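You operate a simulated robot arm through the tools that you are given. There is no shell and no other tool.

You are at the controls of a simulated robot arm. One attempt, no reset.

## Task
Clean the sight glass, grease the flange's orange seal and lay the glass on it.
Fine: foam pad for the glass, dauber and tin for the seal; put both tools back; centre the glass. Set down upright: foam pad, dauber. A coat counts when it lies all over at full strength: go over it till it gets no stronger. What is to be rubbed or washed off counts as gone when no trace of it is left.

Only the result counts: the job must be done as asked and must still hold three seconds after the hand-in. Knocking over, shifting, dropping, spilling or breaking anything else fails it. Lids that push on must go on centred and level and be pressed home; caps that screw on are set level and turned clockwise until they are tight.

## Robot
A 6-joint arm with a two-finger parallel gripper, fixed in place. Base frame: the origin is on the floor under the middle of its stand, x ahead of it, y to its left, z up; the work surface is at about z = 850. Readings come in mm, rad, newtons and seconds.
With the tool pointing down near the work surface it reaches from about 360 to 820 mm from the base axis. Its first joint turns from -2.897 to 2.897 rad. Payload 3.91 kg.
The TCP is the grasp point between the finger pads, 30 mm short of the fingertips. In the tool frame z runs along the fingers and y along their closing line. Largest opening 110 mm; finger width 20, thickness 10; the body of the gripper, 48 by 112 mm, starts 55 mm behind the TCP.
Orientation is that of the tool frame in the base frame, as a unit quaternion [w, x, y, z]. With the fingers straight down and closing along the base's y, the tool's x points along the base's -x, its y along +y and its z along -z.

## Interface
- The arm moves only by the tool play_rows. Its argument "rows" is a list of rows, each an object (a shift or turn left out is 0, a gripper value left out holds the last) with "turn": the turn, a rotation vector about the base's x, y, z in rad, a list of three; "delta_pos": the shift along the base's x, y, z in mm, a list of three; "hand": the closure in counts, from 0 (fully open) to 255 (shut). In form: [{"turn": [ax, ay, az], "delta_pos": [tx, ty, tz], "hand": hand}, ...]. A call has 1 to 20 rows; each row is the pose to reach, as a shift and turn from the pose commanded when the call began. Rows are played at 5 a second. More than 50 mm and 0.15 rad between two rows, or a gripper value outside its range, and nothing of the call is played. A pose out of reach is approached as far as the arm can. The call stops where the force on the tool passes 40 N (or 10 N more than at its start, if that is more) or the arm is blocked; 0.2 s more then pass. Each finger travels about 45 mm/s and halts on what it meets, pressing with about 24 N; the grip force reading is that of the motor and also rises with nothing between the fingers. The clock runs only during rows and for 0.2 s after the last one: add rows that repeat a pose to give the fingers time. The reply holds the time, the measured pose of the TCP, the force on the tool along the base axes, the opening and the grip force, in the units named above and with some noise, with the torque about the TCP (base axes, N m) and any sound that the robot's microphone picked up.
- Cameras (640 x 400 px; columns grow to the right, rows downward): "scene" is fixed at [399.6, -649.8, 1453.4]; the picture's right is [1.00, 0.03, 0.00], its down [0.01, -0.40, -0.92] and it looks along [-0.03, 0.92, -0.40] (base axes); focal length 373 px, centre (320, 200). "wrist" rides on the gripper at [77, 7, -114] in the tool frame; the picture's right is [-0.09, 1.00, 0.00], its down [-0.80, -0.07, -0.59] and it looks along [-0.59, -0.05, 0.80] (tool axes); focal length 270 px, centre (320, 200). There is no depth. A picture from a camera that has moved, and an enlarged one, comes with that camera's place and axes in the base frame and with its lens.
- camera(camera): a new picture of that camera. No time passes.
- slide_trunk(by): slides the trunk up (or, below 0, down) by that many mm; the arm rides with it, the base frame stays. It gives what a move gives, with no picture.
- inspect(camera, box): a new picture of the part [left, top, right, bottom] of that camera's present view, enlarged. No time passes.
- job_done(): hands the job in; it is judged then, once.

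Places have to be worked out from the pictures, the camera data and where the tool is seen. Open the gripper and draw the arm clear of the work before you hand the job in, unless the task says otherwise.

The tools are called after "Request:" as name(argument=value, ...) on one line, values as JSON. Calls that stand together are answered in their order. play_rows: Moves the arm, as the interface text tells. Its arguments: {"type":"object","properties":{"rows":{"type":"array"}},"required":["rows"]} The other tools are called the same way: slide_trunk (by) moves the trunk up or down; camera (camera) takes a picture; inspect (camera, box) takes an enlarged picture of a part of a camera's view; job_done () hands the job in.

At the start:

```text
time_s: 0.0
eef_pos: [159.3, 370.0, 1129.1]
ee_rot: [0.0, 0.0, 1.0, 0.0]
wrist_force: [-0.7, -0.1, -0.2]
moment: [0.03, -0.01, 0.03]
gripper_width: 109.9
grip_force: 0.0
trunk travel left (down, up): [-525.0, 85.0]
```

scene: 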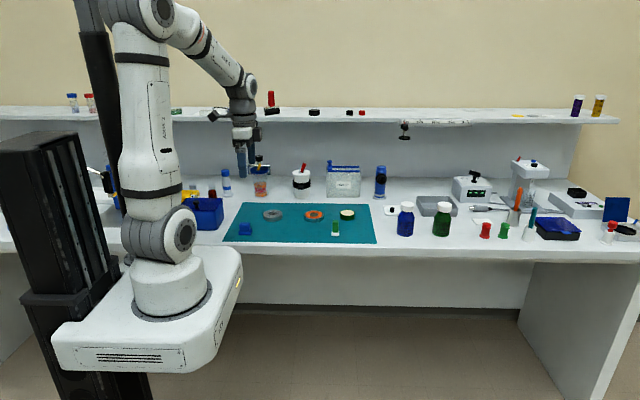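
wrist: 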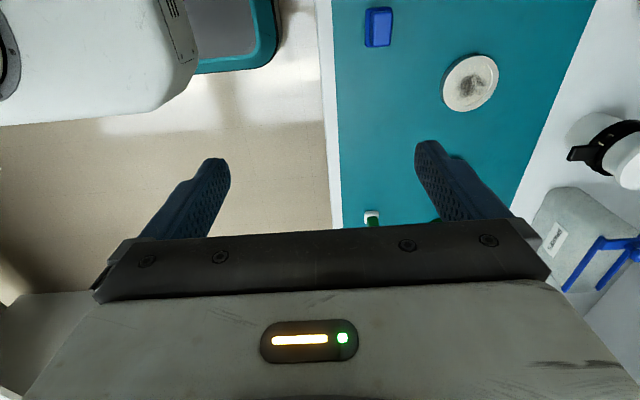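

I start by taking enlarged views of the teal mat to find the glass, the seal, the foam pad, the dauber and the tin.

Request:
inspect(camera="scene", box=[210, 190, 390, 250])

Request:
inspect(camera="scene", box=[180, 150, 400, 250])

Request:
inspect(camera="wrist", box=[320, 0, 640, 240])

```text
3.56 times, centred on (300, 220) of scene
camera zoom: at [399.6, -649.8, 1453.4], right [1.0, 0.03, 0.0], down [0.01, -0.4, -0.92], along [-0.03, 0.92, -0.4], focal length 1326 px, centre (391, 129)
```

zoom: 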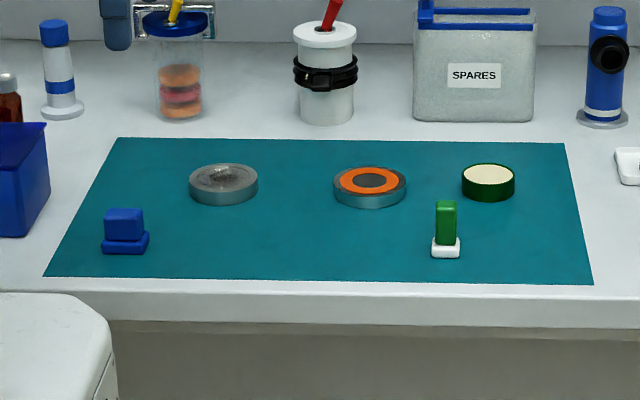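

```text
2.91 times, centred on (290, 200) of scene
camera zoom: at [399.6, -649.8, 1453.4], right [1.0, 0.03, 0.0], down [0.01, -0.4, -0.92], along [-0.03, 0.92, -0.4], focal length 1085 px, centre (407, 200)
```

zoom: 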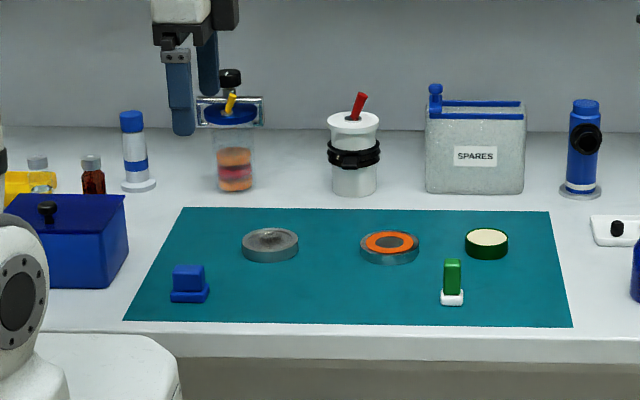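

```text
1.67 times, centred on (480, 120) of wrist
camera zoom: at [82.3, 376.4, 1244.5], right [0.09, 1.0, 0.0], down [0.8, -0.07, 0.59], along [0.59, -0.05, -0.8], focal length 450 px, centre (53, 333)
```

zoom: 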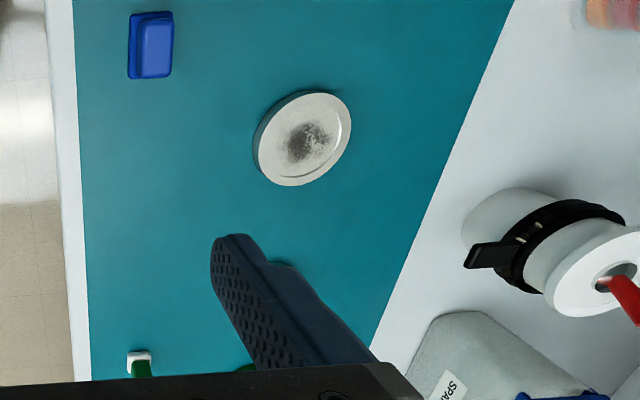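

The mat shows (left to right) the foam pad (blue), dirty glass, flange with orange seal, dauber (green/white) and tin (cream grease). I move the wrist camera over the mat for better location of these.

Request:
play_rows(rows=[{"delta_pos": [15, 35, -10]}, {"delta_pos": [30, 75, -25]}, {"delta_pos": [45, 110, -40]}, {"delta_pos": [51, 130, -49]}, {"delta_pos": [51, 130, -49]}])

Request:
camera(camera="wrist")

```text
time_s: 1.2
eef_pos: [211.7, 502.7, 1081.9]
ee_rot: [0.0, 0.0, 1.0, 0.0]
wrist_force: [0.1, 0.1, 0.7]
moment: [0.0, -0.04, 0.0]
gripper_width: 110.0
grip_force: 0.0
trunk travel left (down, up): [-525.0, 85.0]
```

```text
taken
camera wrist: at [135.7, 508.5, 1196.4], right [0.09, 1.0, 0.0], down [0.8, -0.07, 0.59], along [0.59, -0.05, -0.8], focal length 270 px, centre (320, 200)
```

wrist: 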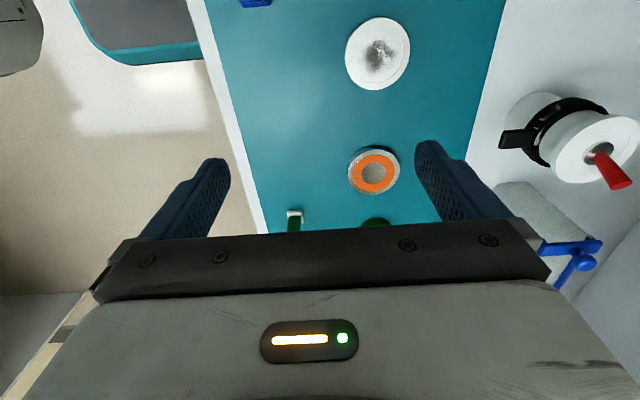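

The glass lies near (187, 568) and the flange near (339, 569). Now I enlarge the views to see the dirt, the seal and heights.

Request:
inspect(camera="wrist", box=[320, 0, 440, 80])

Request:
inspect(camera="wrist", box=[280, 130, 430, 230])

Request:
inspect(camera="scene", box=[260, 200, 360, 245])

Request:
inspect(camera="scene", box=[225, 200, 305, 245])

```text
5.00 times, centred on (380, 40) of wrist
camera zoom: at [135.7, 508.5, 1196.4], right [0.09, 1.0, 0.0], down [0.8, -0.07, 0.59], along [0.59, -0.05, -0.8], focal length 1351 px, centre (20, 1000)
```

zoom: 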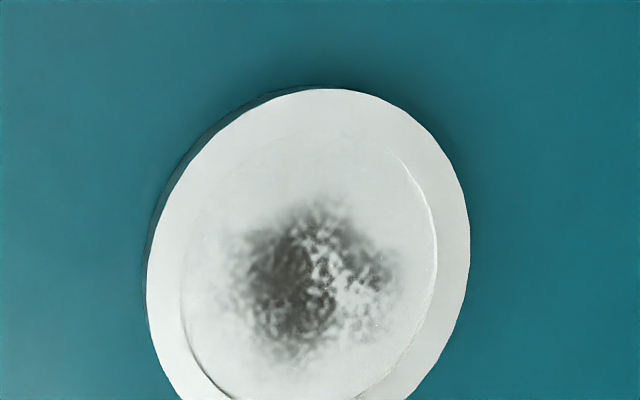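

```text
4.00 times, centred on (355, 180) of wrist
camera zoom: at [135.7, 508.5, 1196.4], right [0.09, 1.0, 0.0], down [0.8, -0.07, 0.59], along [0.59, -0.05, -0.8], focal length 1081 px, centre (180, 280)
```

zoom: 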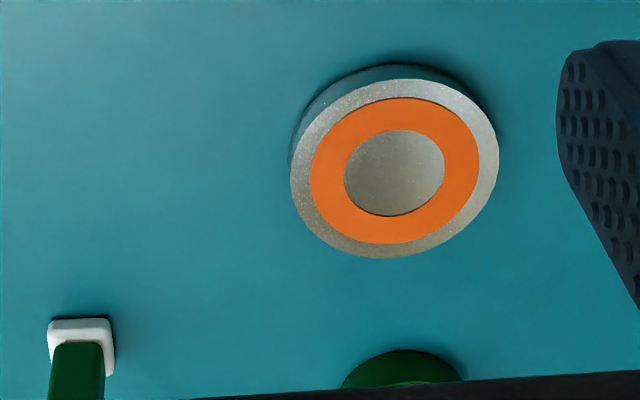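

```text
6.40 times, centred on (310, 222) of scene
camera zoom: at [399.6, -649.8, 1453.4], right [1.0, 0.03, 0.0], down [0.01, -0.4, -0.92], along [-0.03, 0.92, -0.4], focal length 2388 px, centre (384, 56)
```

zoom: 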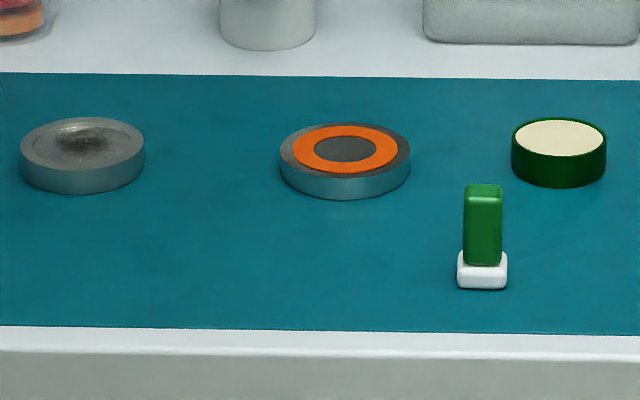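

```text
8.00 times, centred on (265, 222) of scene
camera zoom: at [399.6, -649.8, 1453.4], right [1.0, 0.03, 0.0], down [0.01, -0.4, -0.92], along [-0.03, 0.92, -0.4], focal length 2984 px, centre (760, 20)
```

zoom: 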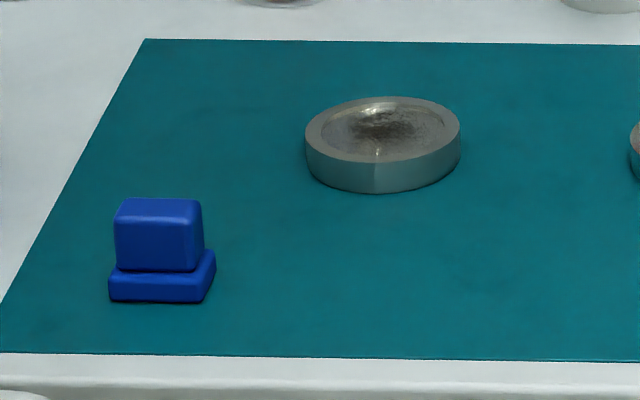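

The pad looks about 39×28 mm with a handle about 36×23 mm, long along x. I move above the foam pad to measure it more precisely.

Request:
play_rows(rows=[{"delta_pos": [-25, -15, -10]}, {"delta_pos": [-55, -35, -35]}, {"delta_pos": [-85, -50, -65]}, {"delta_pos": [-98, -58, -90]}, {"delta_pos": [-98, -58, -90]}])

Request:
camera(camera="wrist")

Request:
inspect(camera="scene", box=[210, 180, 290, 245])

```text
time_s: 2.4
eef_pos: [114.4, 443.5, 992.1]
ee_rot: [0.0, 0.001, 1.0, -0.001]
wrist_force: [0.1, 0.1, -0.7]
moment: [0.0, 0.0, 0.0]
gripper_width: 110.1
grip_force: 0.0
trunk travel left (down, up): [-525.0, 85.0]
```

```text
taken
camera wrist: at [36.9, 448.9, 1106.4], right [0.09, 1.0, 0.0], down [0.8, -0.07, 0.59], along [0.59, -0.05, -0.8], focal length 270 px, centre (320, 200)
```

wrist: 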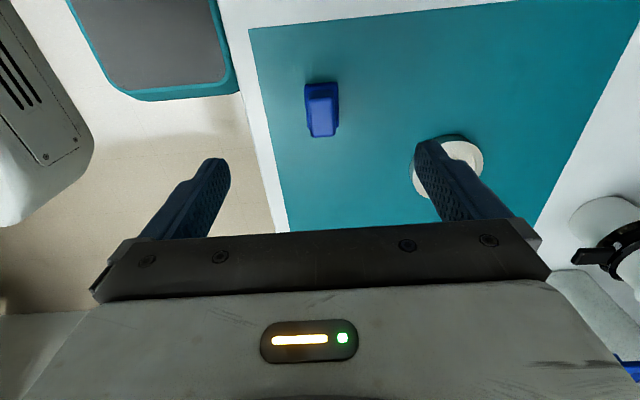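

```text
6.15 times, centred on (250, 212) of scene
camera zoom: at [399.6, -649.8, 1453.4], right [1.0, 0.03, 0.0], down [0.01, -0.4, -0.92], along [-0.03, 0.92, -0.4], focal length 2296 px, centre (751, 123)
```

zoom: 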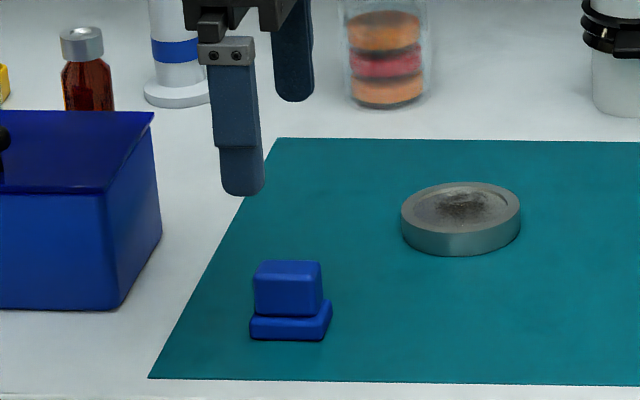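

Request:
inspect(camera="wrist", box=[280, 65, 376, 155])

```text
4.44 times, centred on (328, 110) of wrist
camera zoom: at [36.9, 448.9, 1106.4], right [0.09, 1.0, 0.0], down [0.8, -0.07, 0.59], along [0.59, -0.05, -0.8], focal length 1201 px, centre (284, 600)
```

zoom: 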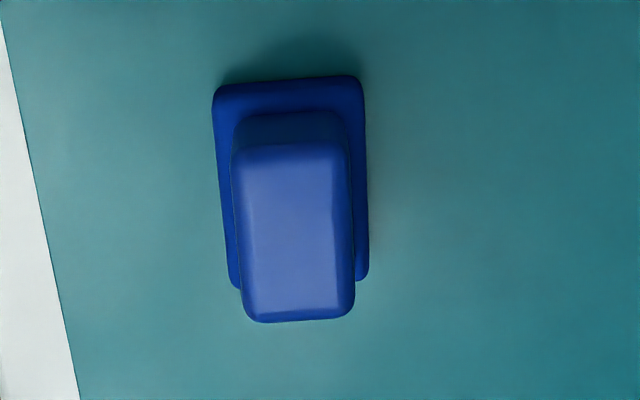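

The pad is at about (113.5, 444.8), axis-aligned, with the handle from z≈866 to 890. I descend with open fingers in two steps.

Request:
play_rows(rows=[{"delta_pos": [0, 1, -30]}, {"delta_pos": [0, 1.5, -60]}, {"delta_pos": [0, 1.5, -60]}, {"delta_pos": [0, 1.5, -60]}])

Request:
camera(camera="wrist")

Request:
inspect(camera="scene", box=[210, 180, 290, 245])

```text
time_s: 3.4
eef_pos: [113.6, 440.6, 931.4]
ee_rot: [0.0, 0.001, 1.0, 0.0]
wrist_force: [-0.3, -0.5, -0.1]
moment: [-0.02, -0.01, 0.0]
gripper_width: 110.1
grip_force: 0.1
trunk travel left (down, up): [-525.0, 85.0]
```

```text
taken
camera wrist: at [37.2, 447.9, 1045.7], right [0.09, 1.0, 0.0], down [0.8, -0.07, 0.59], along [0.59, -0.05, -0.8], focal length 270 px, centre (320, 200)
```

wrist: 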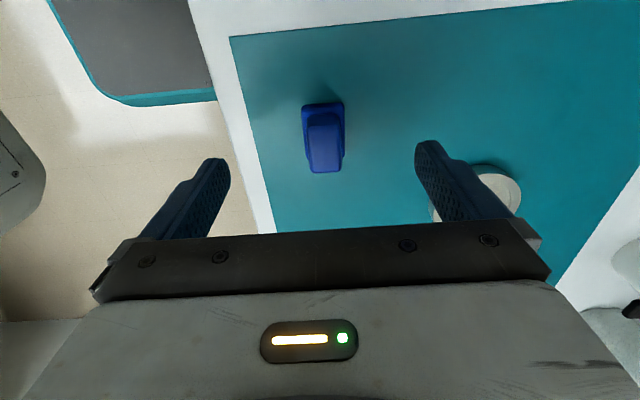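

```text
6.15 times, centred on (250, 212) of scene
camera zoom: at [399.6, -649.8, 1453.4], right [1.0, 0.03, 0.0], down [0.01, -0.4, -0.92], along [-0.03, 0.92, -0.4], focal length 2296 px, centre (751, 123)
```

zoom: 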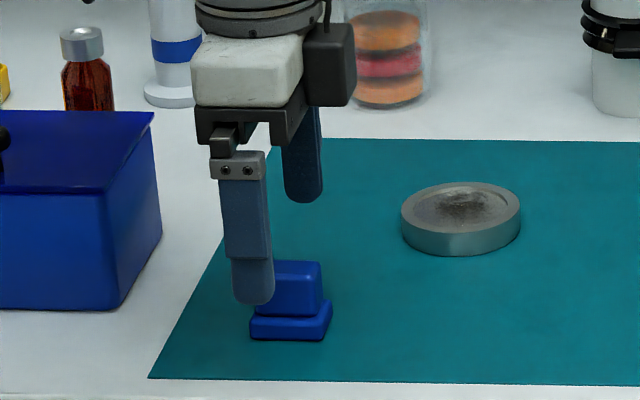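

I check the offset between the fingers' line and the handle with an enlarged view.

Request:
inspect(camera="wrist", box=[272, 90, 376, 185])

```text
4.21 times, centred on (324, 138) of wrist
camera zoom: at [37.2, 447.9, 1045.7], right [0.09, 1.0, 0.0], down [0.8, -0.07, 0.59], along [0.59, -0.05, -0.8], focal length 1138 px, centre (303, 463)
```

zoom: 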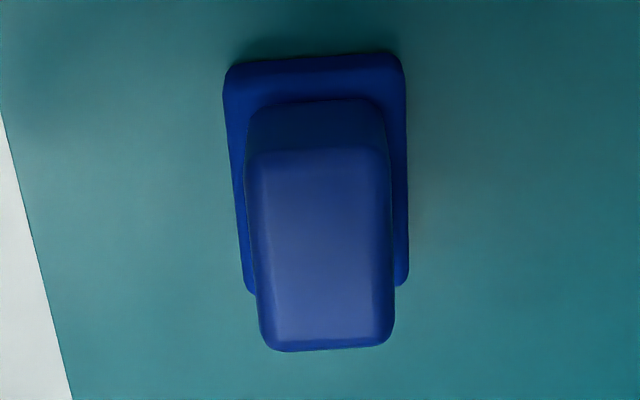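

The handle sits about 3 mm to +y and 1.5 mm to −x of the finger line. I correct this, descend to TCP z≈899 and close.

Request:
play_rows(rows=[{"delta_pos": [-1.5, 3, -10]}, {"delta_pos": [-1.5, 3, -22]}, {"delta_pos": [-1.5, 3, -32]}, {"delta_pos": [-1.5, 3, -32]}, {"delta_pos": [-1.5, 3, -32]}])

Request:
inspect(camera="scene", box=[210, 180, 290, 245])

Request:
camera(camera="wrist")

```text
time_s: 4.6
eef_pos: [110.9, 447.2, 900.5]
ee_rot: [0.0, 0.0, 1.0, 0.0]
wrist_force: [-0.1, -0.8, -0.1]
moment: [0.0, 0.0, 0.04]
gripper_width: 110.0
grip_force: 0.1
trunk travel left (down, up): [-525.0, 85.0]
```

```text
6.15 times, centred on (250, 212) of scene
camera zoom: at [399.6, -649.8, 1453.4], right [1.0, 0.03, 0.0], down [0.01, -0.4, -0.92], along [-0.03, 0.92, -0.4], focal length 2296 px, centre (751, 123)
```

zoom: 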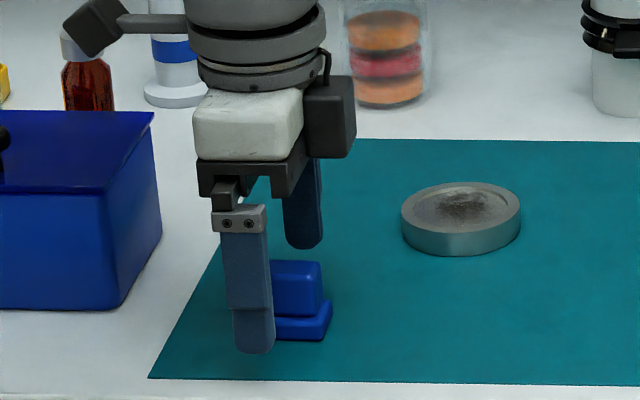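

```text
taken
camera wrist: at [33.9, 452.8, 1014.1], right [0.09, 1.0, 0.0], down [0.8, -0.07, 0.59], along [0.59, -0.05, -0.8], focal length 270 px, centre (320, 200)
```

wrist: 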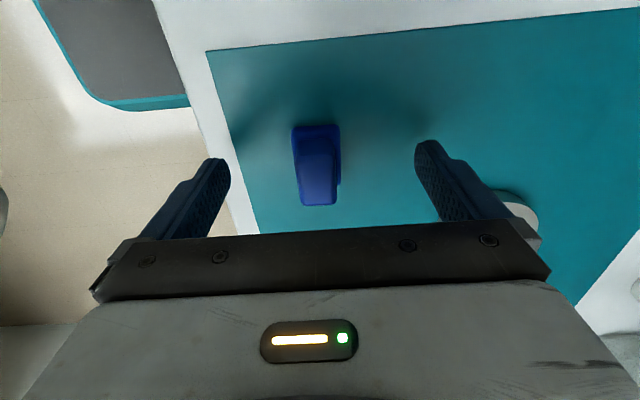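

Handle is centred between the fingers now. I close the gripper.

Request:
play_rows(rows=[{"hand": 255}, {"hand": 255}, {"hand": 255}, {"hand": 255}, {"hand": 255}, {"hand": 255}, {"hand": 255}, {"hand": 255}])

Request:
camera(camera="wrist")

Request:
inspect(camera="scene", box=[210, 180, 290, 245])

```text
time_s: 6.4
eef_pos: [111.0, 445.7, 900.3]
ee_rot: [0.0, 0.0, 1.0, 0.0]
wrist_force: [-0.5, 0.8, 0.3]
moment: [0.01, 0.03, -0.02]
gripper_width: 20.4
grip_force: 24.0
trunk travel left (down, up): [-525.0, 85.0]
```

```text
taken
camera wrist: at [33.9, 452.9, 1014.2], right [0.09, 1.0, 0.0], down [0.8, -0.07, 0.59], along [0.59, -0.05, -0.8], focal length 270 px, centre (320, 200)
```

wrist: 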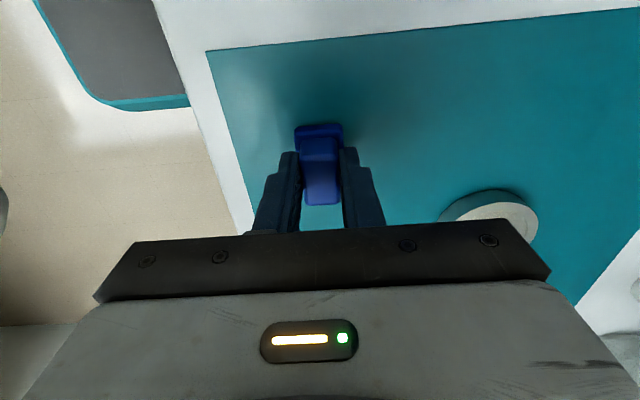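

```text
6.15 times, centred on (250, 212) of scene
camera zoom: at [399.6, -649.8, 1453.4], right [1.0, 0.03, 0.0], down [0.01, -0.4, -0.92], along [-0.03, 0.92, -0.4], focal length 2296 px, centre (751, 123)
```

zoom: 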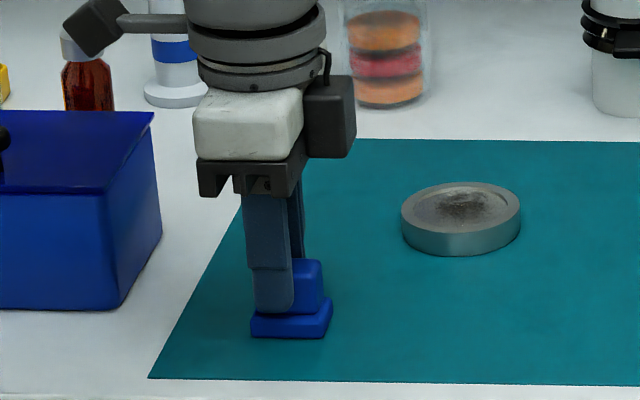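

The grip reads 20.4 mm and 24 N. I check how the pad sits along x in the fingers.

Request:
inspect(camera="wrist", box=[260, 110, 380, 230])

Request:
inspect(camera="scene", box=[230, 205, 260, 230])

```text
3.33 times, centred on (320, 170) of wrist
camera zoom: at [33.9, 452.9, 1014.2], right [0.09, 1.0, 0.0], down [0.8, -0.07, 0.59], along [0.59, -0.05, -0.8], focal length 901 px, centre (320, 300)
```

zoom: 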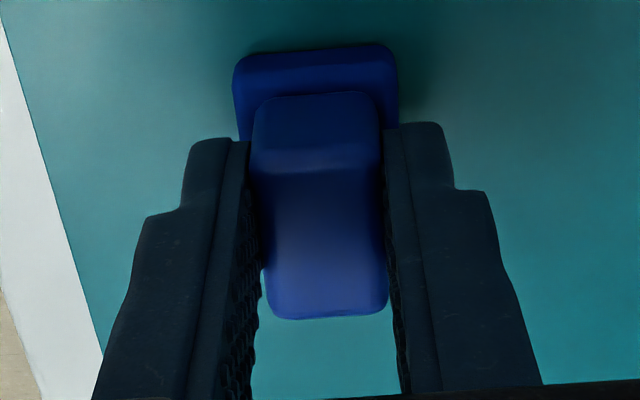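

```text
16.00 times, centred on (245, 218) of scene
camera zoom: at [399.6, -649.8, 1453.4], right [1.0, 0.03, 0.0], down [0.01, -0.4, -0.92], along [-0.03, 0.92, -0.4], focal length 5969 px, centre (1520, -80)
```

zoom: 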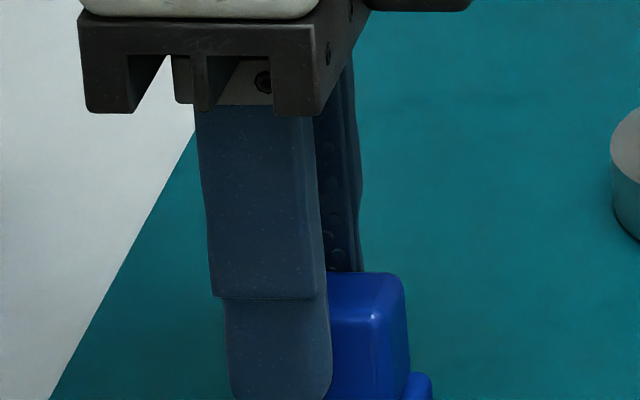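

The pad is firmly held, its centre a few mm to +x of the TCP. I lift it 55 mm and carry it over the glass.

Request:
play_rows(rows=[{"delta_pos": [0, 0, 20]}, {"delta_pos": [0, 0, 55]}, {"delta_pos": [22, 36, 60]}, {"delta_pos": [48, 80, 60]}, {"delta_pos": [72, 121, 60]}, {"delta_pos": [72, 121, 60]}, {"delta_pos": [72, 121, 60]}])

Request:
camera(camera="wrist")

Request:
inspect(camera="scene", box=[230, 180, 310, 230])

```text
refused: row 4 steps farther than a row can; nothing moved
```

```text
taken
camera wrist: at [33.9, 452.9, 1014.2], right [0.09, 1.0, 0.0], down [0.8, -0.07, 0.59], along [0.59, -0.05, -0.8], focal length 270 px, centre (320, 200)
```

wrist: 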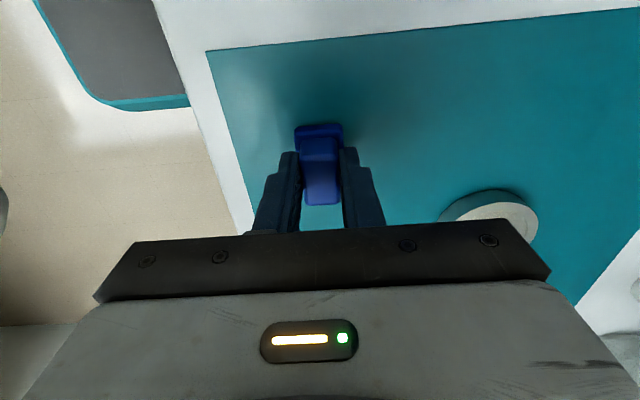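

```text
8.00 times, centred on (270, 205) of scene
camera zoom: at [399.6, -649.8, 1453.4], right [1.0, 0.03, 0.0], down [0.01, -0.4, -0.92], along [-0.03, 0.92, -0.4], focal length 2984 px, centre (720, 160)
```

zoom: 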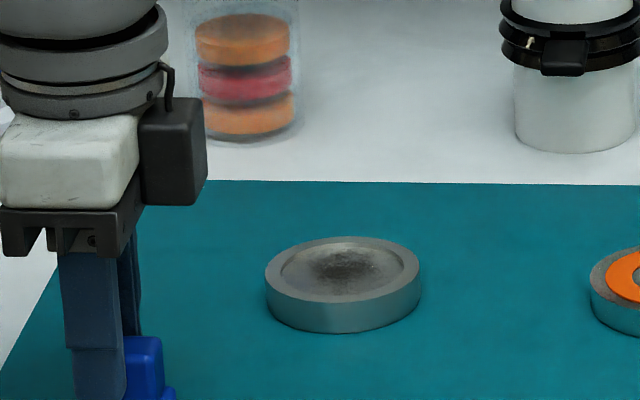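

One step was just over 50 mm; I repeat with smaller steps.

Request:
play_rows(rows=[{"delta_pos": [0, 0, 15]}, {"delta_pos": [0, 0, 40]}, {"delta_pos": [10, 16, 60]}, {"delta_pos": [28, 47, 60]}, {"delta_pos": [46, 78, 60]}, {"delta_pos": [62, 104, 60]}, {"delta_pos": [72, 121, 60]}, {"delta_pos": [72, 121, 60]}, {"delta_pos": [72, 121, 60]}])

Request:
camera(camera="wrist")

Request:
inspect(camera="scene", box=[230, 180, 310, 230])

```text
time_s: 8.4
eef_pos: [182.7, 567.9, 959.6]
ee_rot: [0.0, 0.001, 1.0, 0.0]
wrist_force: [-0.6, 0.6, -0.7]
moment: [0.0, -0.01, -0.02]
gripper_width: 20.4
grip_force: 24.0
trunk travel left (down, up): [-525.0, 85.0]
```

```text
taken
camera wrist: at [105.7, 572.4, 1074.1], right [0.09, 1.0, 0.0], down [0.8, -0.07, 0.59], along [0.59, -0.05, -0.8], focal length 270 px, centre (320, 200)
```

wrist: 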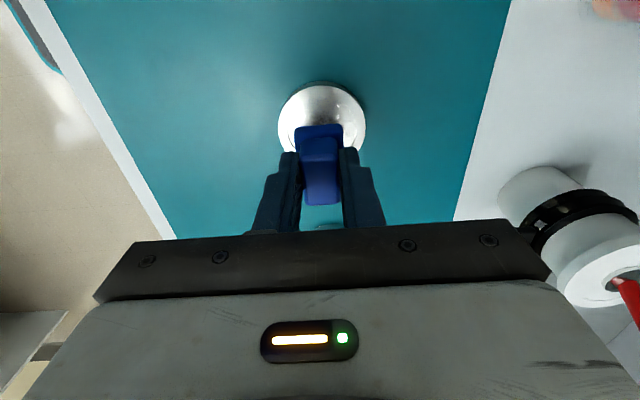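

```text
8.00 times, centred on (270, 205) of scene
camera zoom: at [399.6, -649.8, 1453.4], right [1.0, 0.03, 0.0], down [0.01, -0.4, -0.92], along [-0.03, 0.92, -0.4], focal length 2984 px, centre (720, 160)
```

zoom: 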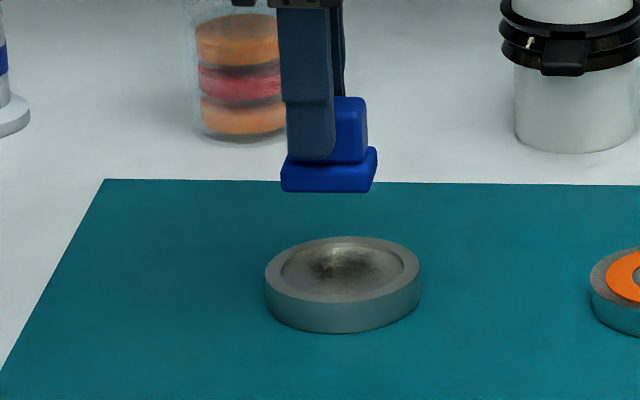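

I zoom to judge the pad's alignment over the glass.

Request:
inspect(camera="wrist", box=[260, 70, 390, 160])

```text
4.44 times, centred on (325, 115) of wrist
camera zoom: at [105.7, 572.4, 1074.1], right [0.09, 1.0, 0.0], down [0.8, -0.07, 0.59], along [0.59, -0.05, -0.8], focal length 1201 px, centre (298, 578)
```

zoom: 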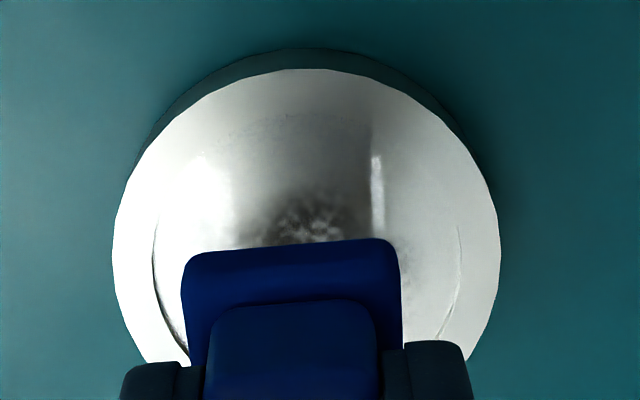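

The glass centre is about +5.5 mm x and +1.5 mm y from the TCP, and the pad about +3 mm x. I shift +3, +1 and descend near the glass.

Request:
play_rows(rows=[{"delta_pos": [3, 1, -15]}, {"delta_pos": [3, 1, -30]}, {"delta_pos": [3, 1, -40]}, {"delta_pos": [3, 1, -42]}, {"delta_pos": [3, 1, -42]}])

Request:
inspect(camera="scene", box=[240, 190, 300, 230])

Request:
inspect(camera="wrist", box=[260, 80, 390, 190])

```text
time_s: 9.6
eef_pos: [183.9, 567.6, 918.6]
ee_rot: [0.0, 0.001, 1.0, 0.0]
wrist_force: [-0.5, -0.7, 0.1]
moment: [-0.05, -0.03, -0.03]
gripper_width: 20.5
grip_force: 23.7
trunk travel left (down, up): [-525.0, 85.0]
```

```text
10.00 times, centred on (270, 210) of scene
camera zoom: at [399.6, -649.8, 1453.4], right [1.0, 0.03, 0.0], down [0.01, -0.4, -0.92], along [-0.03, 0.92, -0.4], focal length 3730 px, centre (820, 100)
```

zoom: 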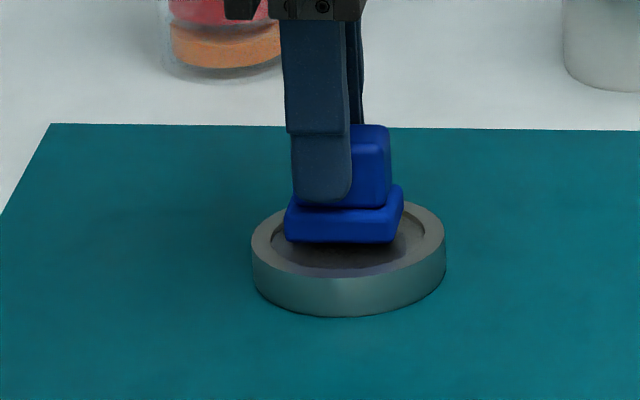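

```text
3.64 times, centred on (325, 135) of wrist
camera zoom: at [107.8, 574.5, 1032.8], right [0.09, 1.0, 0.0], down [0.8, -0.07, 0.59], along [0.59, -0.05, -0.8], focal length 983 px, centre (302, 436)
```

zoom: 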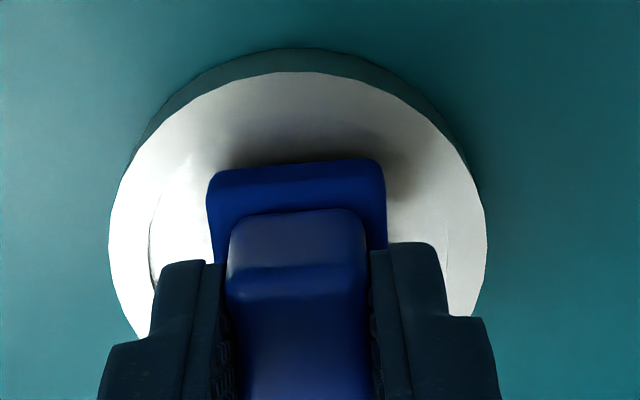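

The pad hovers just above the glass. Now I descend in 1 mm steps to feel contact.

Request:
play_rows(rows=[{"delta_pos": [0, 0, -1]}, {"delta_pos": [0, 0, -2]}, {"delta_pos": [0, 0, -3]}, {"delta_pos": [0, 0, -4]}, {"delta_pos": [0, 0, -4]}])

```text
time_s: 10.8
eef_pos: [184.8, 567.9, 914.6]
ee_rot: [0.001, 0.0, 1.0, 0.002]
wrist_force: [-0.9, 0.3, 16.2]
moment: [-0.06, 0.08, 0.0]
gripper_width: 20.5
grip_force: 23.8
trunk travel left (down, up): [-525.0, 85.0]
```

Contact at TCP z≈914.6 with 16 N. I ease off slightly and begin gentle rubbing strokes along y, then x.

Request:
play_rows(rows=[{"delta_pos": [0, 0, 0.5]}, {"delta_pos": [0, 4, 0.5]}, {"delta_pos": [0, 8, 0.5]}, {"delta_pos": [0, 4, 0.5]}, {"delta_pos": [0, 0, 0.5]}, {"delta_pos": [0, -4, 0.5]}, {"delta_pos": [0, -8, 0.5]}, {"delta_pos": [0, -4, 0.5]}, {"delta_pos": [0, 0, 0.5]}])

Request:
inspect(camera="scene", box=[240, 190, 300, 230])

Request:
inspect(camera="wrist", box=[260, 80, 390, 190])

```text
time_s: 12.8
eef_pos: [184.7, 565.6, 915.3]
ee_rot: [0.0, 0.001, 1.0, 0.0]
wrist_force: [0.2, -8.3, 24.1]
moment: [-0.34, -0.06, -0.03]
gripper_width: 20.7
grip_force: 24.2
trunk travel left (down, up): [-525.0, 85.0]
```

```text
10.00 times, centred on (270, 210) of scene
camera zoom: at [399.6, -649.8, 1453.4], right [1.0, 0.03, 0.0], down [0.01, -0.4, -0.92], along [-0.03, 0.92, -0.4], focal length 3730 px, centre (820, 100)
```

zoom: 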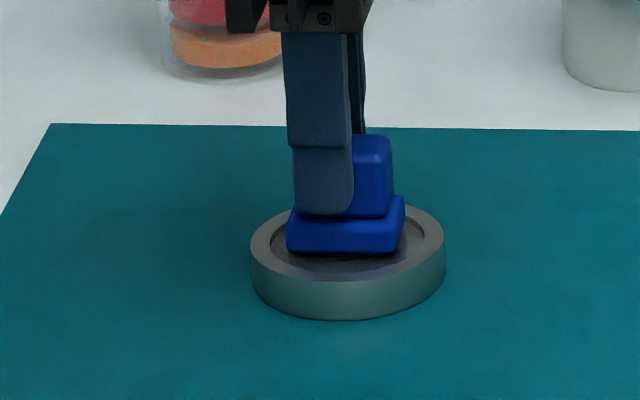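

```text
3.64 times, centred on (325, 135) of wrist
camera zoom: at [108.6, 572.0, 1029.2], right [0.09, 1.0, 0.0], down [0.8, -0.07, 0.59], along [0.59, -0.05, -0.8], focal length 983 px, centre (302, 436)
```

zoom: 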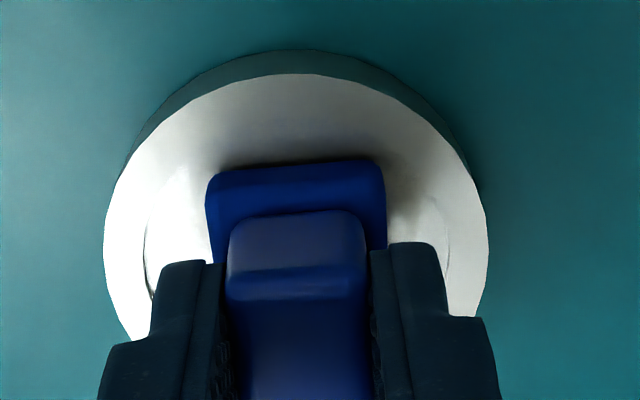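

Force rose to 24 N with 8 N friction; the glass barely moved. I lift the pad clear to see what the strokes did.

Request:
play_rows(rows=[{"delta_pos": [0, 0, 10]}, {"delta_pos": [0, 0, 25]}, {"delta_pos": [0, -30, 35]}, {"delta_pos": [20, -70, 45]}, {"delta_pos": [20, -70, 45]}])

Request:
camera(camera="wrist")

Request:
inspect(camera="scene", box=[240, 190, 300, 230])

```text
time_s: 14.0
eef_pos: [205.7, 497.8, 958.9]
ee_rot: [0.0, 0.001, 1.0, 0.0]
wrist_force: [0.4, 0.6, -0.7]
moment: [0.05, 0.01, 0.0]
gripper_width: 20.6
grip_force: 24.1
trunk travel left (down, up): [-525.0, 85.0]
```

```text
taken
camera wrist: at [128.8, 505.0, 1071.7], right [0.09, 1.0, 0.0], down [0.8, -0.07, 0.59], along [0.59, -0.05, -0.8], focal length 270 px, centre (320, 200)
```

wrist: 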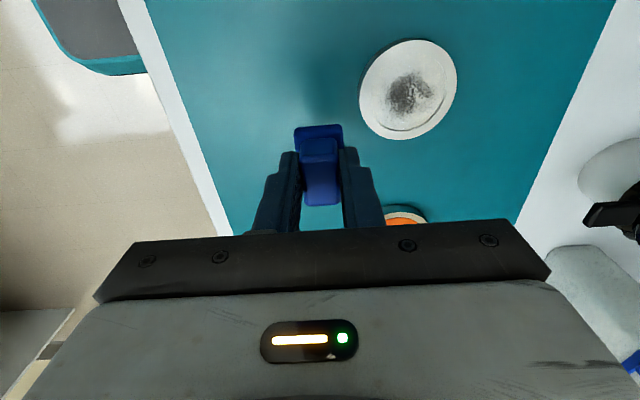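

```text
10.00 times, centred on (270, 210) of scene
camera zoom: at [399.6, -649.8, 1453.4], right [1.0, 0.03, 0.0], down [0.01, -0.4, -0.92], along [-0.03, 0.92, -0.4], focal length 3730 px, centre (820, 100)
```

zoom: 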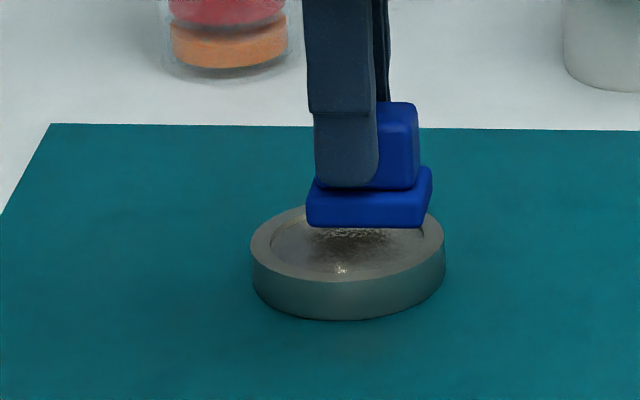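

Request:
inspect(camera="wrist", box=[350, 30, 466, 145])

```text
3.48 times, centred on (408, 88) of wrist
camera zoom: at [128.8, 505.0, 1071.7], right [0.09, 1.0, 0.0], down [0.8, -0.07, 0.59], along [0.59, -0.05, -0.8], focal length 940 px, centre (14, 591)
```

zoom: 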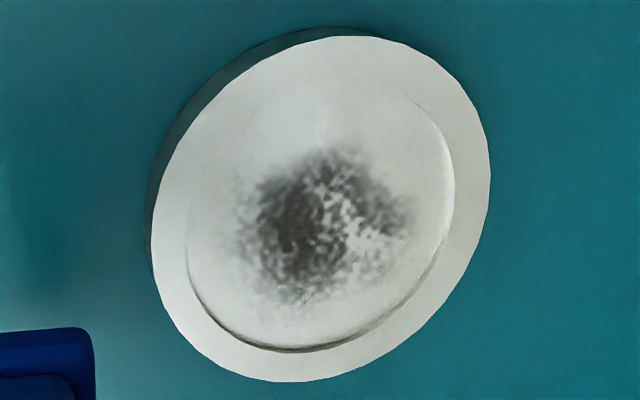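

The dirt looks unchanged, and the pane seems recessed within a rim (inner radius ≈27 mm), so the pad may have ridden on the rim. I move the pad aside and look closely at the recess.

Request:
play_rows(rows=[{"delta_pos": [-20, -5, 0]}, {"delta_pos": [-50, -15, 0]}, {"delta_pos": [-80, -20, 0]}, {"delta_pos": [-80, -20, 0]}])

Request:
inspect(camera="scene", box=[256, 204, 290, 225])

Request:
camera(camera="wrist")

```text
time_s: 15.0
eef_pos: [124.9, 477.5, 957.9]
ee_rot: [0.0, 0.001, 1.0, -0.001]
wrist_force: [-0.9, 0.0, -0.2]
moment: [0.01, 0.01, 0.02]
gripper_width: 20.7
grip_force: 24.0
trunk travel left (down, up): [-525.0, 85.0]
```

```text
16.00 times, centred on (273, 214) of scene
camera zoom: at [399.6, -649.8, 1453.4], right [1.0, 0.03, 0.0], down [0.01, -0.4, -0.92], along [-0.03, 0.92, -0.4], focal length 5969 px, centre (1072, -32)
```

zoom: 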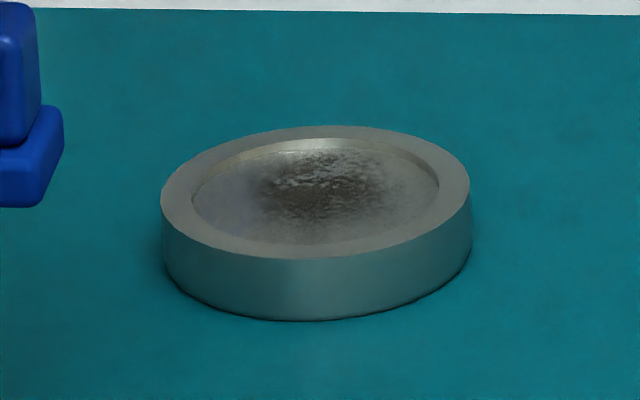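

```text
taken
camera wrist: at [48.9, 484.0, 1072.8], right [0.09, 1.0, 0.0], down [0.8, -0.07, 0.59], along [0.59, -0.05, -0.8], focal length 270 px, centre (320, 200)
```

wrist: 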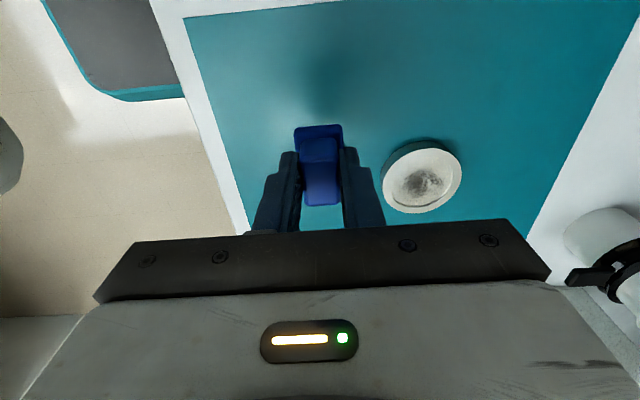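

The pane is recessed about 2–3 mm, with inner radius about 28 mm; the pad (39×28) fits in only when well centred. I re-estimate the glass centre at about (190.5, 564) and hover over it again.

Request:
play_rows(rows=[{"delta_pos": [15, 25, 0]}, {"delta_pos": [35, 55, 0]}, {"delta_pos": [55, 78, 0]}, {"delta_pos": [60.7, 85, -10]}, {"delta_pos": [60.7, 85, -25]}, {"delta_pos": [60.7, 85, -35]}, {"delta_pos": [60.7, 85, -38]}, {"delta_pos": [60.7, 85, -38]}])

Request:
inspect(camera="wrist", box=[250, 80, 400, 190])

Request:
inspect(camera="scene", box=[256, 204, 290, 225])

```text
time_s: 16.8
eef_pos: [187.3, 563.0, 921.0]
ee_rot: [0.0, -0.001, 1.0, 0.0]
wrist_force: [-0.9, 0.0, -0.5]
moment: [0.0, -0.01, 0.0]
gripper_width: 20.4
grip_force: 24.3
trunk travel left (down, up): [-525.0, 85.0]
```

```text
3.64 times, centred on (325, 135) of wrist
camera zoom: at [109.9, 569.7, 1035.7], right [0.09, 1.0, 0.0], down [0.8, -0.07, 0.59], along [0.59, -0.05, -0.8], focal length 983 px, centre (302, 436)
```

zoom: 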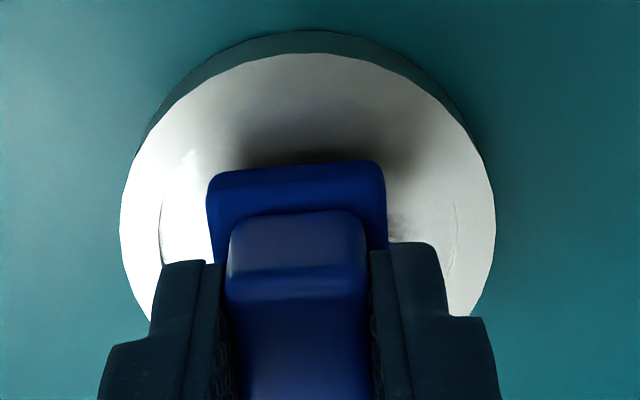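

```text
16.00 times, centred on (273, 214) of scene
camera zoom: at [399.6, -649.8, 1453.4], right [1.0, 0.03, 0.0], down [0.01, -0.4, -0.92], along [-0.03, 0.92, -0.4], focal length 5969 px, centre (1072, -32)
```

zoom: 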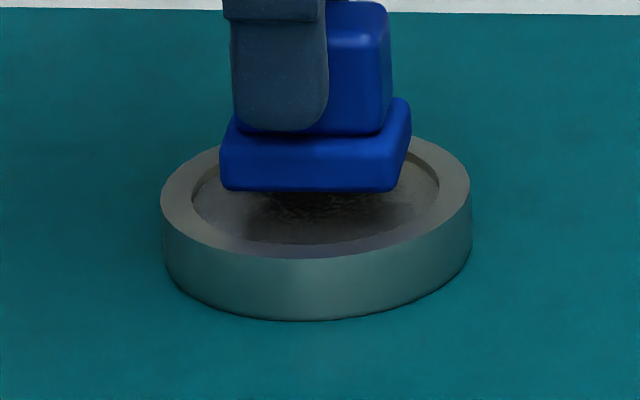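

Pad and glass are now aligned to about 1 mm. I descend slowly to see whether the pad drops into the recess.

Request:
play_rows(rows=[{"delta_pos": [-0.5, 0.2, -3]}, {"delta_pos": [-0.5, 0.2, -5]}, {"delta_pos": [-0.5, 0.2, -6]}, {"delta_pos": [-0.5, 0.2, -7]}, {"delta_pos": [-0.5, 0.2, -7]}])

Request:
inspect(camera="scene", box=[256, 204, 290, 225])

```text
time_s: 18.0
eef_pos: [184.8, 563.9, 916.4]
ee_rot: [-0.001, -0.001, 1.0, 0.001]
wrist_force: [4.1, -0.1, 8.2]
moment: [0.02, -0.16, 0.03]
gripper_width: 20.7
grip_force: 23.8
trunk travel left (down, up): [-525.0, 85.0]
```

```text
16.00 times, centred on (273, 214) of scene
camera zoom: at [399.6, -649.8, 1453.4], right [1.0, 0.03, 0.0], down [0.01, -0.4, -0.92], along [-0.03, 0.92, -0.4], focal length 5969 px, centre (1072, -32)
```

zoom: 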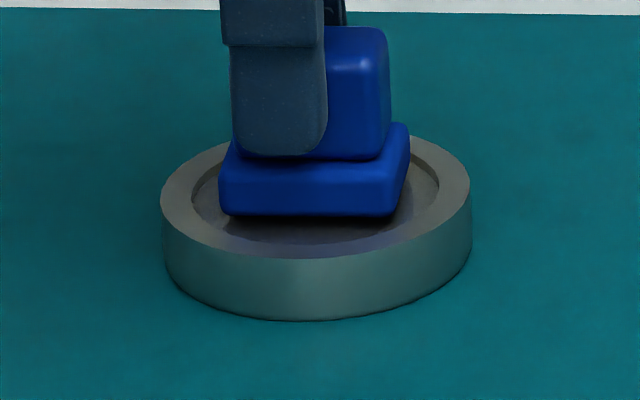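

Contact came with Fx=+4 N, suggesting the −x end of the pad is catching the rim. I look at the wrist view before shifting.

Request:
inspect(camera="wrist", box=[250, 80, 400, 190])

```text
3.64 times, centred on (325, 135) of wrist
camera zoom: at [109.2, 569.7, 1029.4], right [0.09, 1.0, 0.0], down [0.8, -0.07, 0.59], along [0.59, -0.05, -0.8], focal length 983 px, centre (302, 436)
```

zoom: 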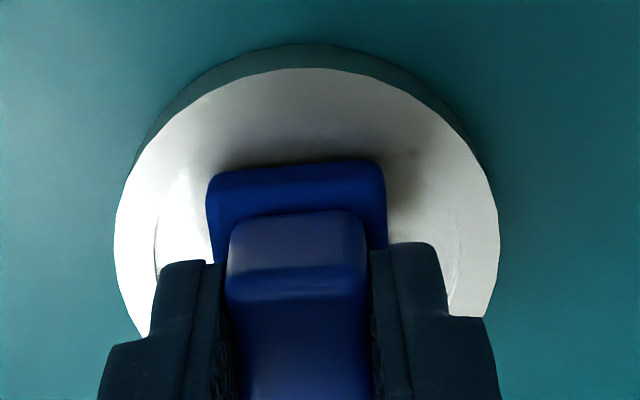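

The pad appears centred, so it may be touching the pane already. I rub in small circles (radius ≈4 mm) at this pressure and watch the force.

Request:
play_rows(rows=[{"delta_pos": [4, 0, -0.5]}, {"delta_pos": [3, 3, -0.5]}, {"delta_pos": [0, 5, -0.5]}, {"delta_pos": [-3, 3, -0.5]}, {"delta_pos": [-4, 0, -0.5]}, {"delta_pos": [-3, -3, -0.5]}, {"delta_pos": [0, -5, -0.5]}, {"delta_pos": [3, -3, -0.5]}, {"delta_pos": [4, 0, -0.5]}, {"delta_pos": [3, 3, -0.5]}, {"delta_pos": [0, 5, -0.5]}, {"delta_pos": [-3, 3, -0.5]}, {"delta_pos": [-4, 0, -0.5]}, {"delta_pos": [-3, -3, -0.5]}, {"delta_pos": [0, -5, -0.5]}, {"delta_pos": [3, -3, -0.5]}, {"delta_pos": [4, 0, -0.5]}, {"delta_pos": [1, 0, -0.5]}])

Request:
inspect(camera="scene", box=[256, 204, 290, 225])

```text
time_s: 21.8
eef_pos: [188.7, 561.3, 913.9]
ee_rot: [0.0, 0.002, 1.0, 0.0]
wrist_force: [5.5, -6.8, 16.4]
moment: [-0.21, -0.12, 0.04]
gripper_width: 20.8
grip_force: 23.6
trunk travel left (down, up): [-525.0, 85.0]
```

```text
16.00 times, centred on (273, 214) of scene
camera zoom: at [399.6, -649.8, 1453.4], right [1.0, 0.03, 0.0], down [0.01, -0.4, -0.92], along [-0.03, 0.92, -0.4], focal length 5969 px, centre (1072, -32)
```

zoom: 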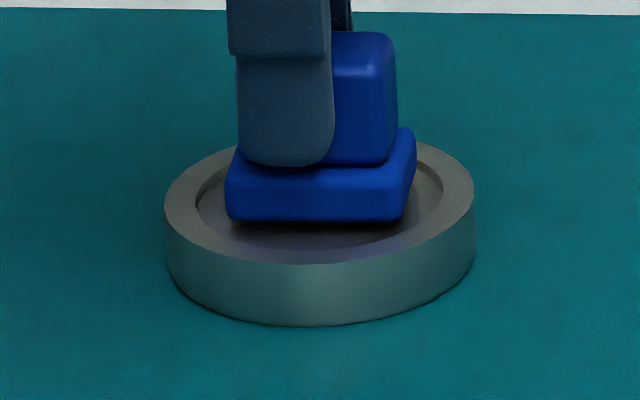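

The glass was dragged by 1–2 mm. I lift the pad and look at the dirt.

Request:
play_rows(rows=[{"delta_pos": [0, 0, 10]}, {"delta_pos": [0, 0, 30]}, {"delta_pos": [0, -30, 45]}, {"delta_pos": [10, -68, 45]}, {"delta_pos": [10, -70, 45]}])

Request:
inspect(camera="wrist", box=[350, 30, 466, 145])

Request:
inspect(camera="scene", box=[256, 204, 290, 225])

```text
time_s: 23.0
eef_pos: [195.3, 494.5, 958.0]
ee_rot: [0.0, 0.0, 1.0, 0.001]
wrist_force: [0.1, 1.1, -0.3]
moment: [-0.03, 0.0, 0.02]
gripper_width: 20.3
grip_force: 23.8
trunk travel left (down, up): [-525.0, 85.0]
```

```text
3.48 times, centred on (408, 88) of wrist
camera zoom: at [119.0, 501.4, 1071.8], right [0.09, 1.0, 0.0], down [0.8, -0.07, 0.59], along [0.59, -0.05, -0.8], focal length 940 px, centre (14, 591)
```

zoom: 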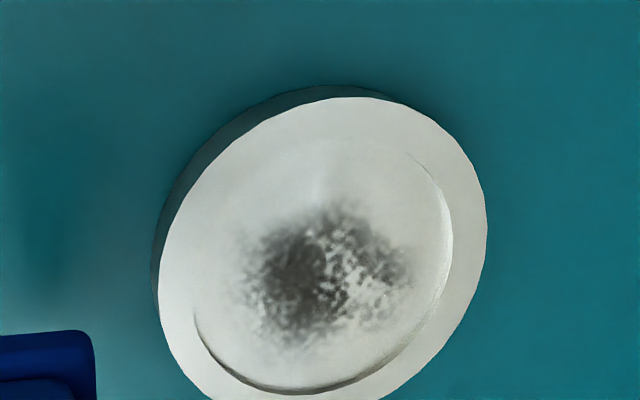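

```text
16.00 times, centred on (273, 214) of scene
camera zoom: at [399.6, -649.8, 1453.4], right [1.0, 0.03, 0.0], down [0.01, -0.4, -0.92], along [-0.03, 0.92, -0.4], focal length 5969 px, centre (1072, -32)
```

zoom: 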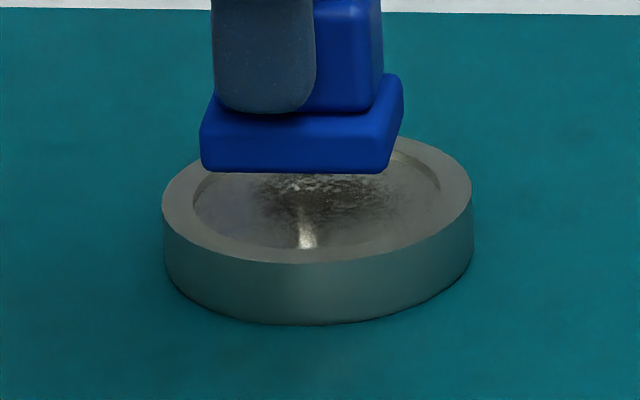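

The dirt looks a little lighter, so rubbing works but slowly; the walls pushed the glass at larger amplitudes. I go back, centred on the glass at about (191.5, 560.7), and rub with smaller, faster strokes.

Request:
play_rows(rows=[{"delta_pos": [-5, 33, 0]}, {"delta_pos": [-9.7, 66.3, 0]}, {"delta_pos": [-9.7, 66.3, -20]}, {"delta_pos": [-9.7, 66.3, -38]}, {"delta_pos": [-9.7, 66.3, -42]}, {"delta_pos": [-9.7, 66.3, -44.5]}, {"delta_pos": [-9.7, 66.3, -45]}, {"delta_pos": [-9.7, 69.3, -45]}, {"delta_pos": [-9.7, 63.3, -45]}, {"delta_pos": [-9.7, 69.3, -45]}, {"delta_pos": [-9.7, 63.3, -45]}, {"delta_pos": [-7.7, 69.3, -45]}, {"delta_pos": [-7.7, 63.3, -45]}, {"delta_pos": [-11.7, 69.3, -45]}, {"delta_pos": [-11.7, 63.3, -45]}, {"delta_pos": [-6.7, 66.3, -45]}, {"delta_pos": [-12.7, 66.3, -45]}, {"delta_pos": [-6.7, 66.3, -45]}, {"delta_pos": [-12.7, 66.3, -45]}, {"delta_pos": [-9.7, 66.3, -45]}])

Request:
inspect(camera="scene", box=[256, 204, 290, 225])

Request:
inspect(camera="wrist", box=[250, 80, 400, 190])

```text
time_s: 27.2
eef_pos: [186.7, 559.7, 913.9]
ee_rot: [0.0, -0.001, 1.0, -0.001]
wrist_force: [-2.9, 0.3, 3.1]
moment: [0.03, 0.16, 0.03]
gripper_width: 20.7
grip_force: 24.4
trunk travel left (down, up): [-525.0, 85.0]
```

```text
16.00 times, centred on (273, 214) of scene
camera zoom: at [399.6, -649.8, 1453.4], right [1.0, 0.03, 0.0], down [0.01, -0.4, -0.92], along [-0.03, 0.92, -0.4], focal length 5969 px, centre (1072, -32)
```

zoom: 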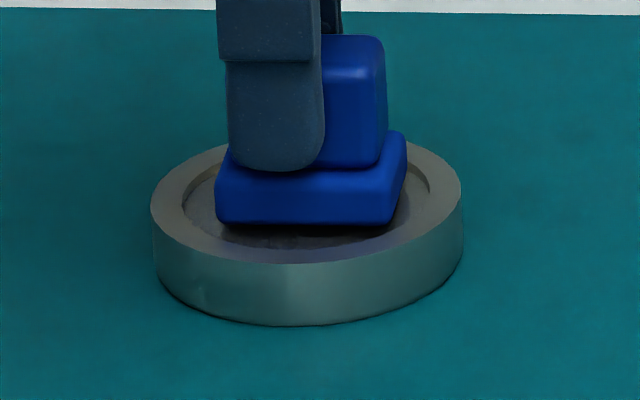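

```text
3.64 times, centred on (325, 135) of wrist
camera zoom: at [109.2, 565.3, 1027.8], right [0.09, 1.0, 0.0], down [0.8, -0.07, 0.59], along [0.59, -0.05, -0.8], focal length 983 px, centre (302, 436)
```

zoom: 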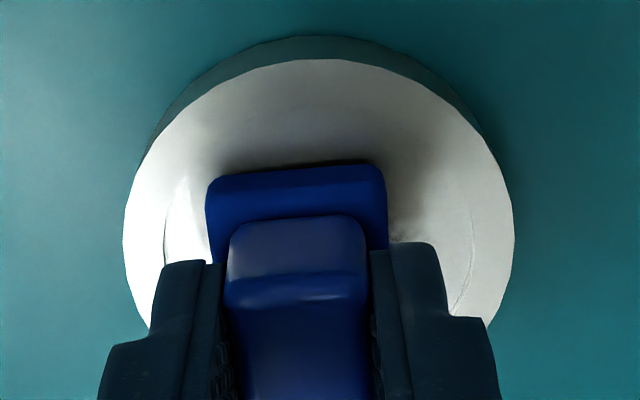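

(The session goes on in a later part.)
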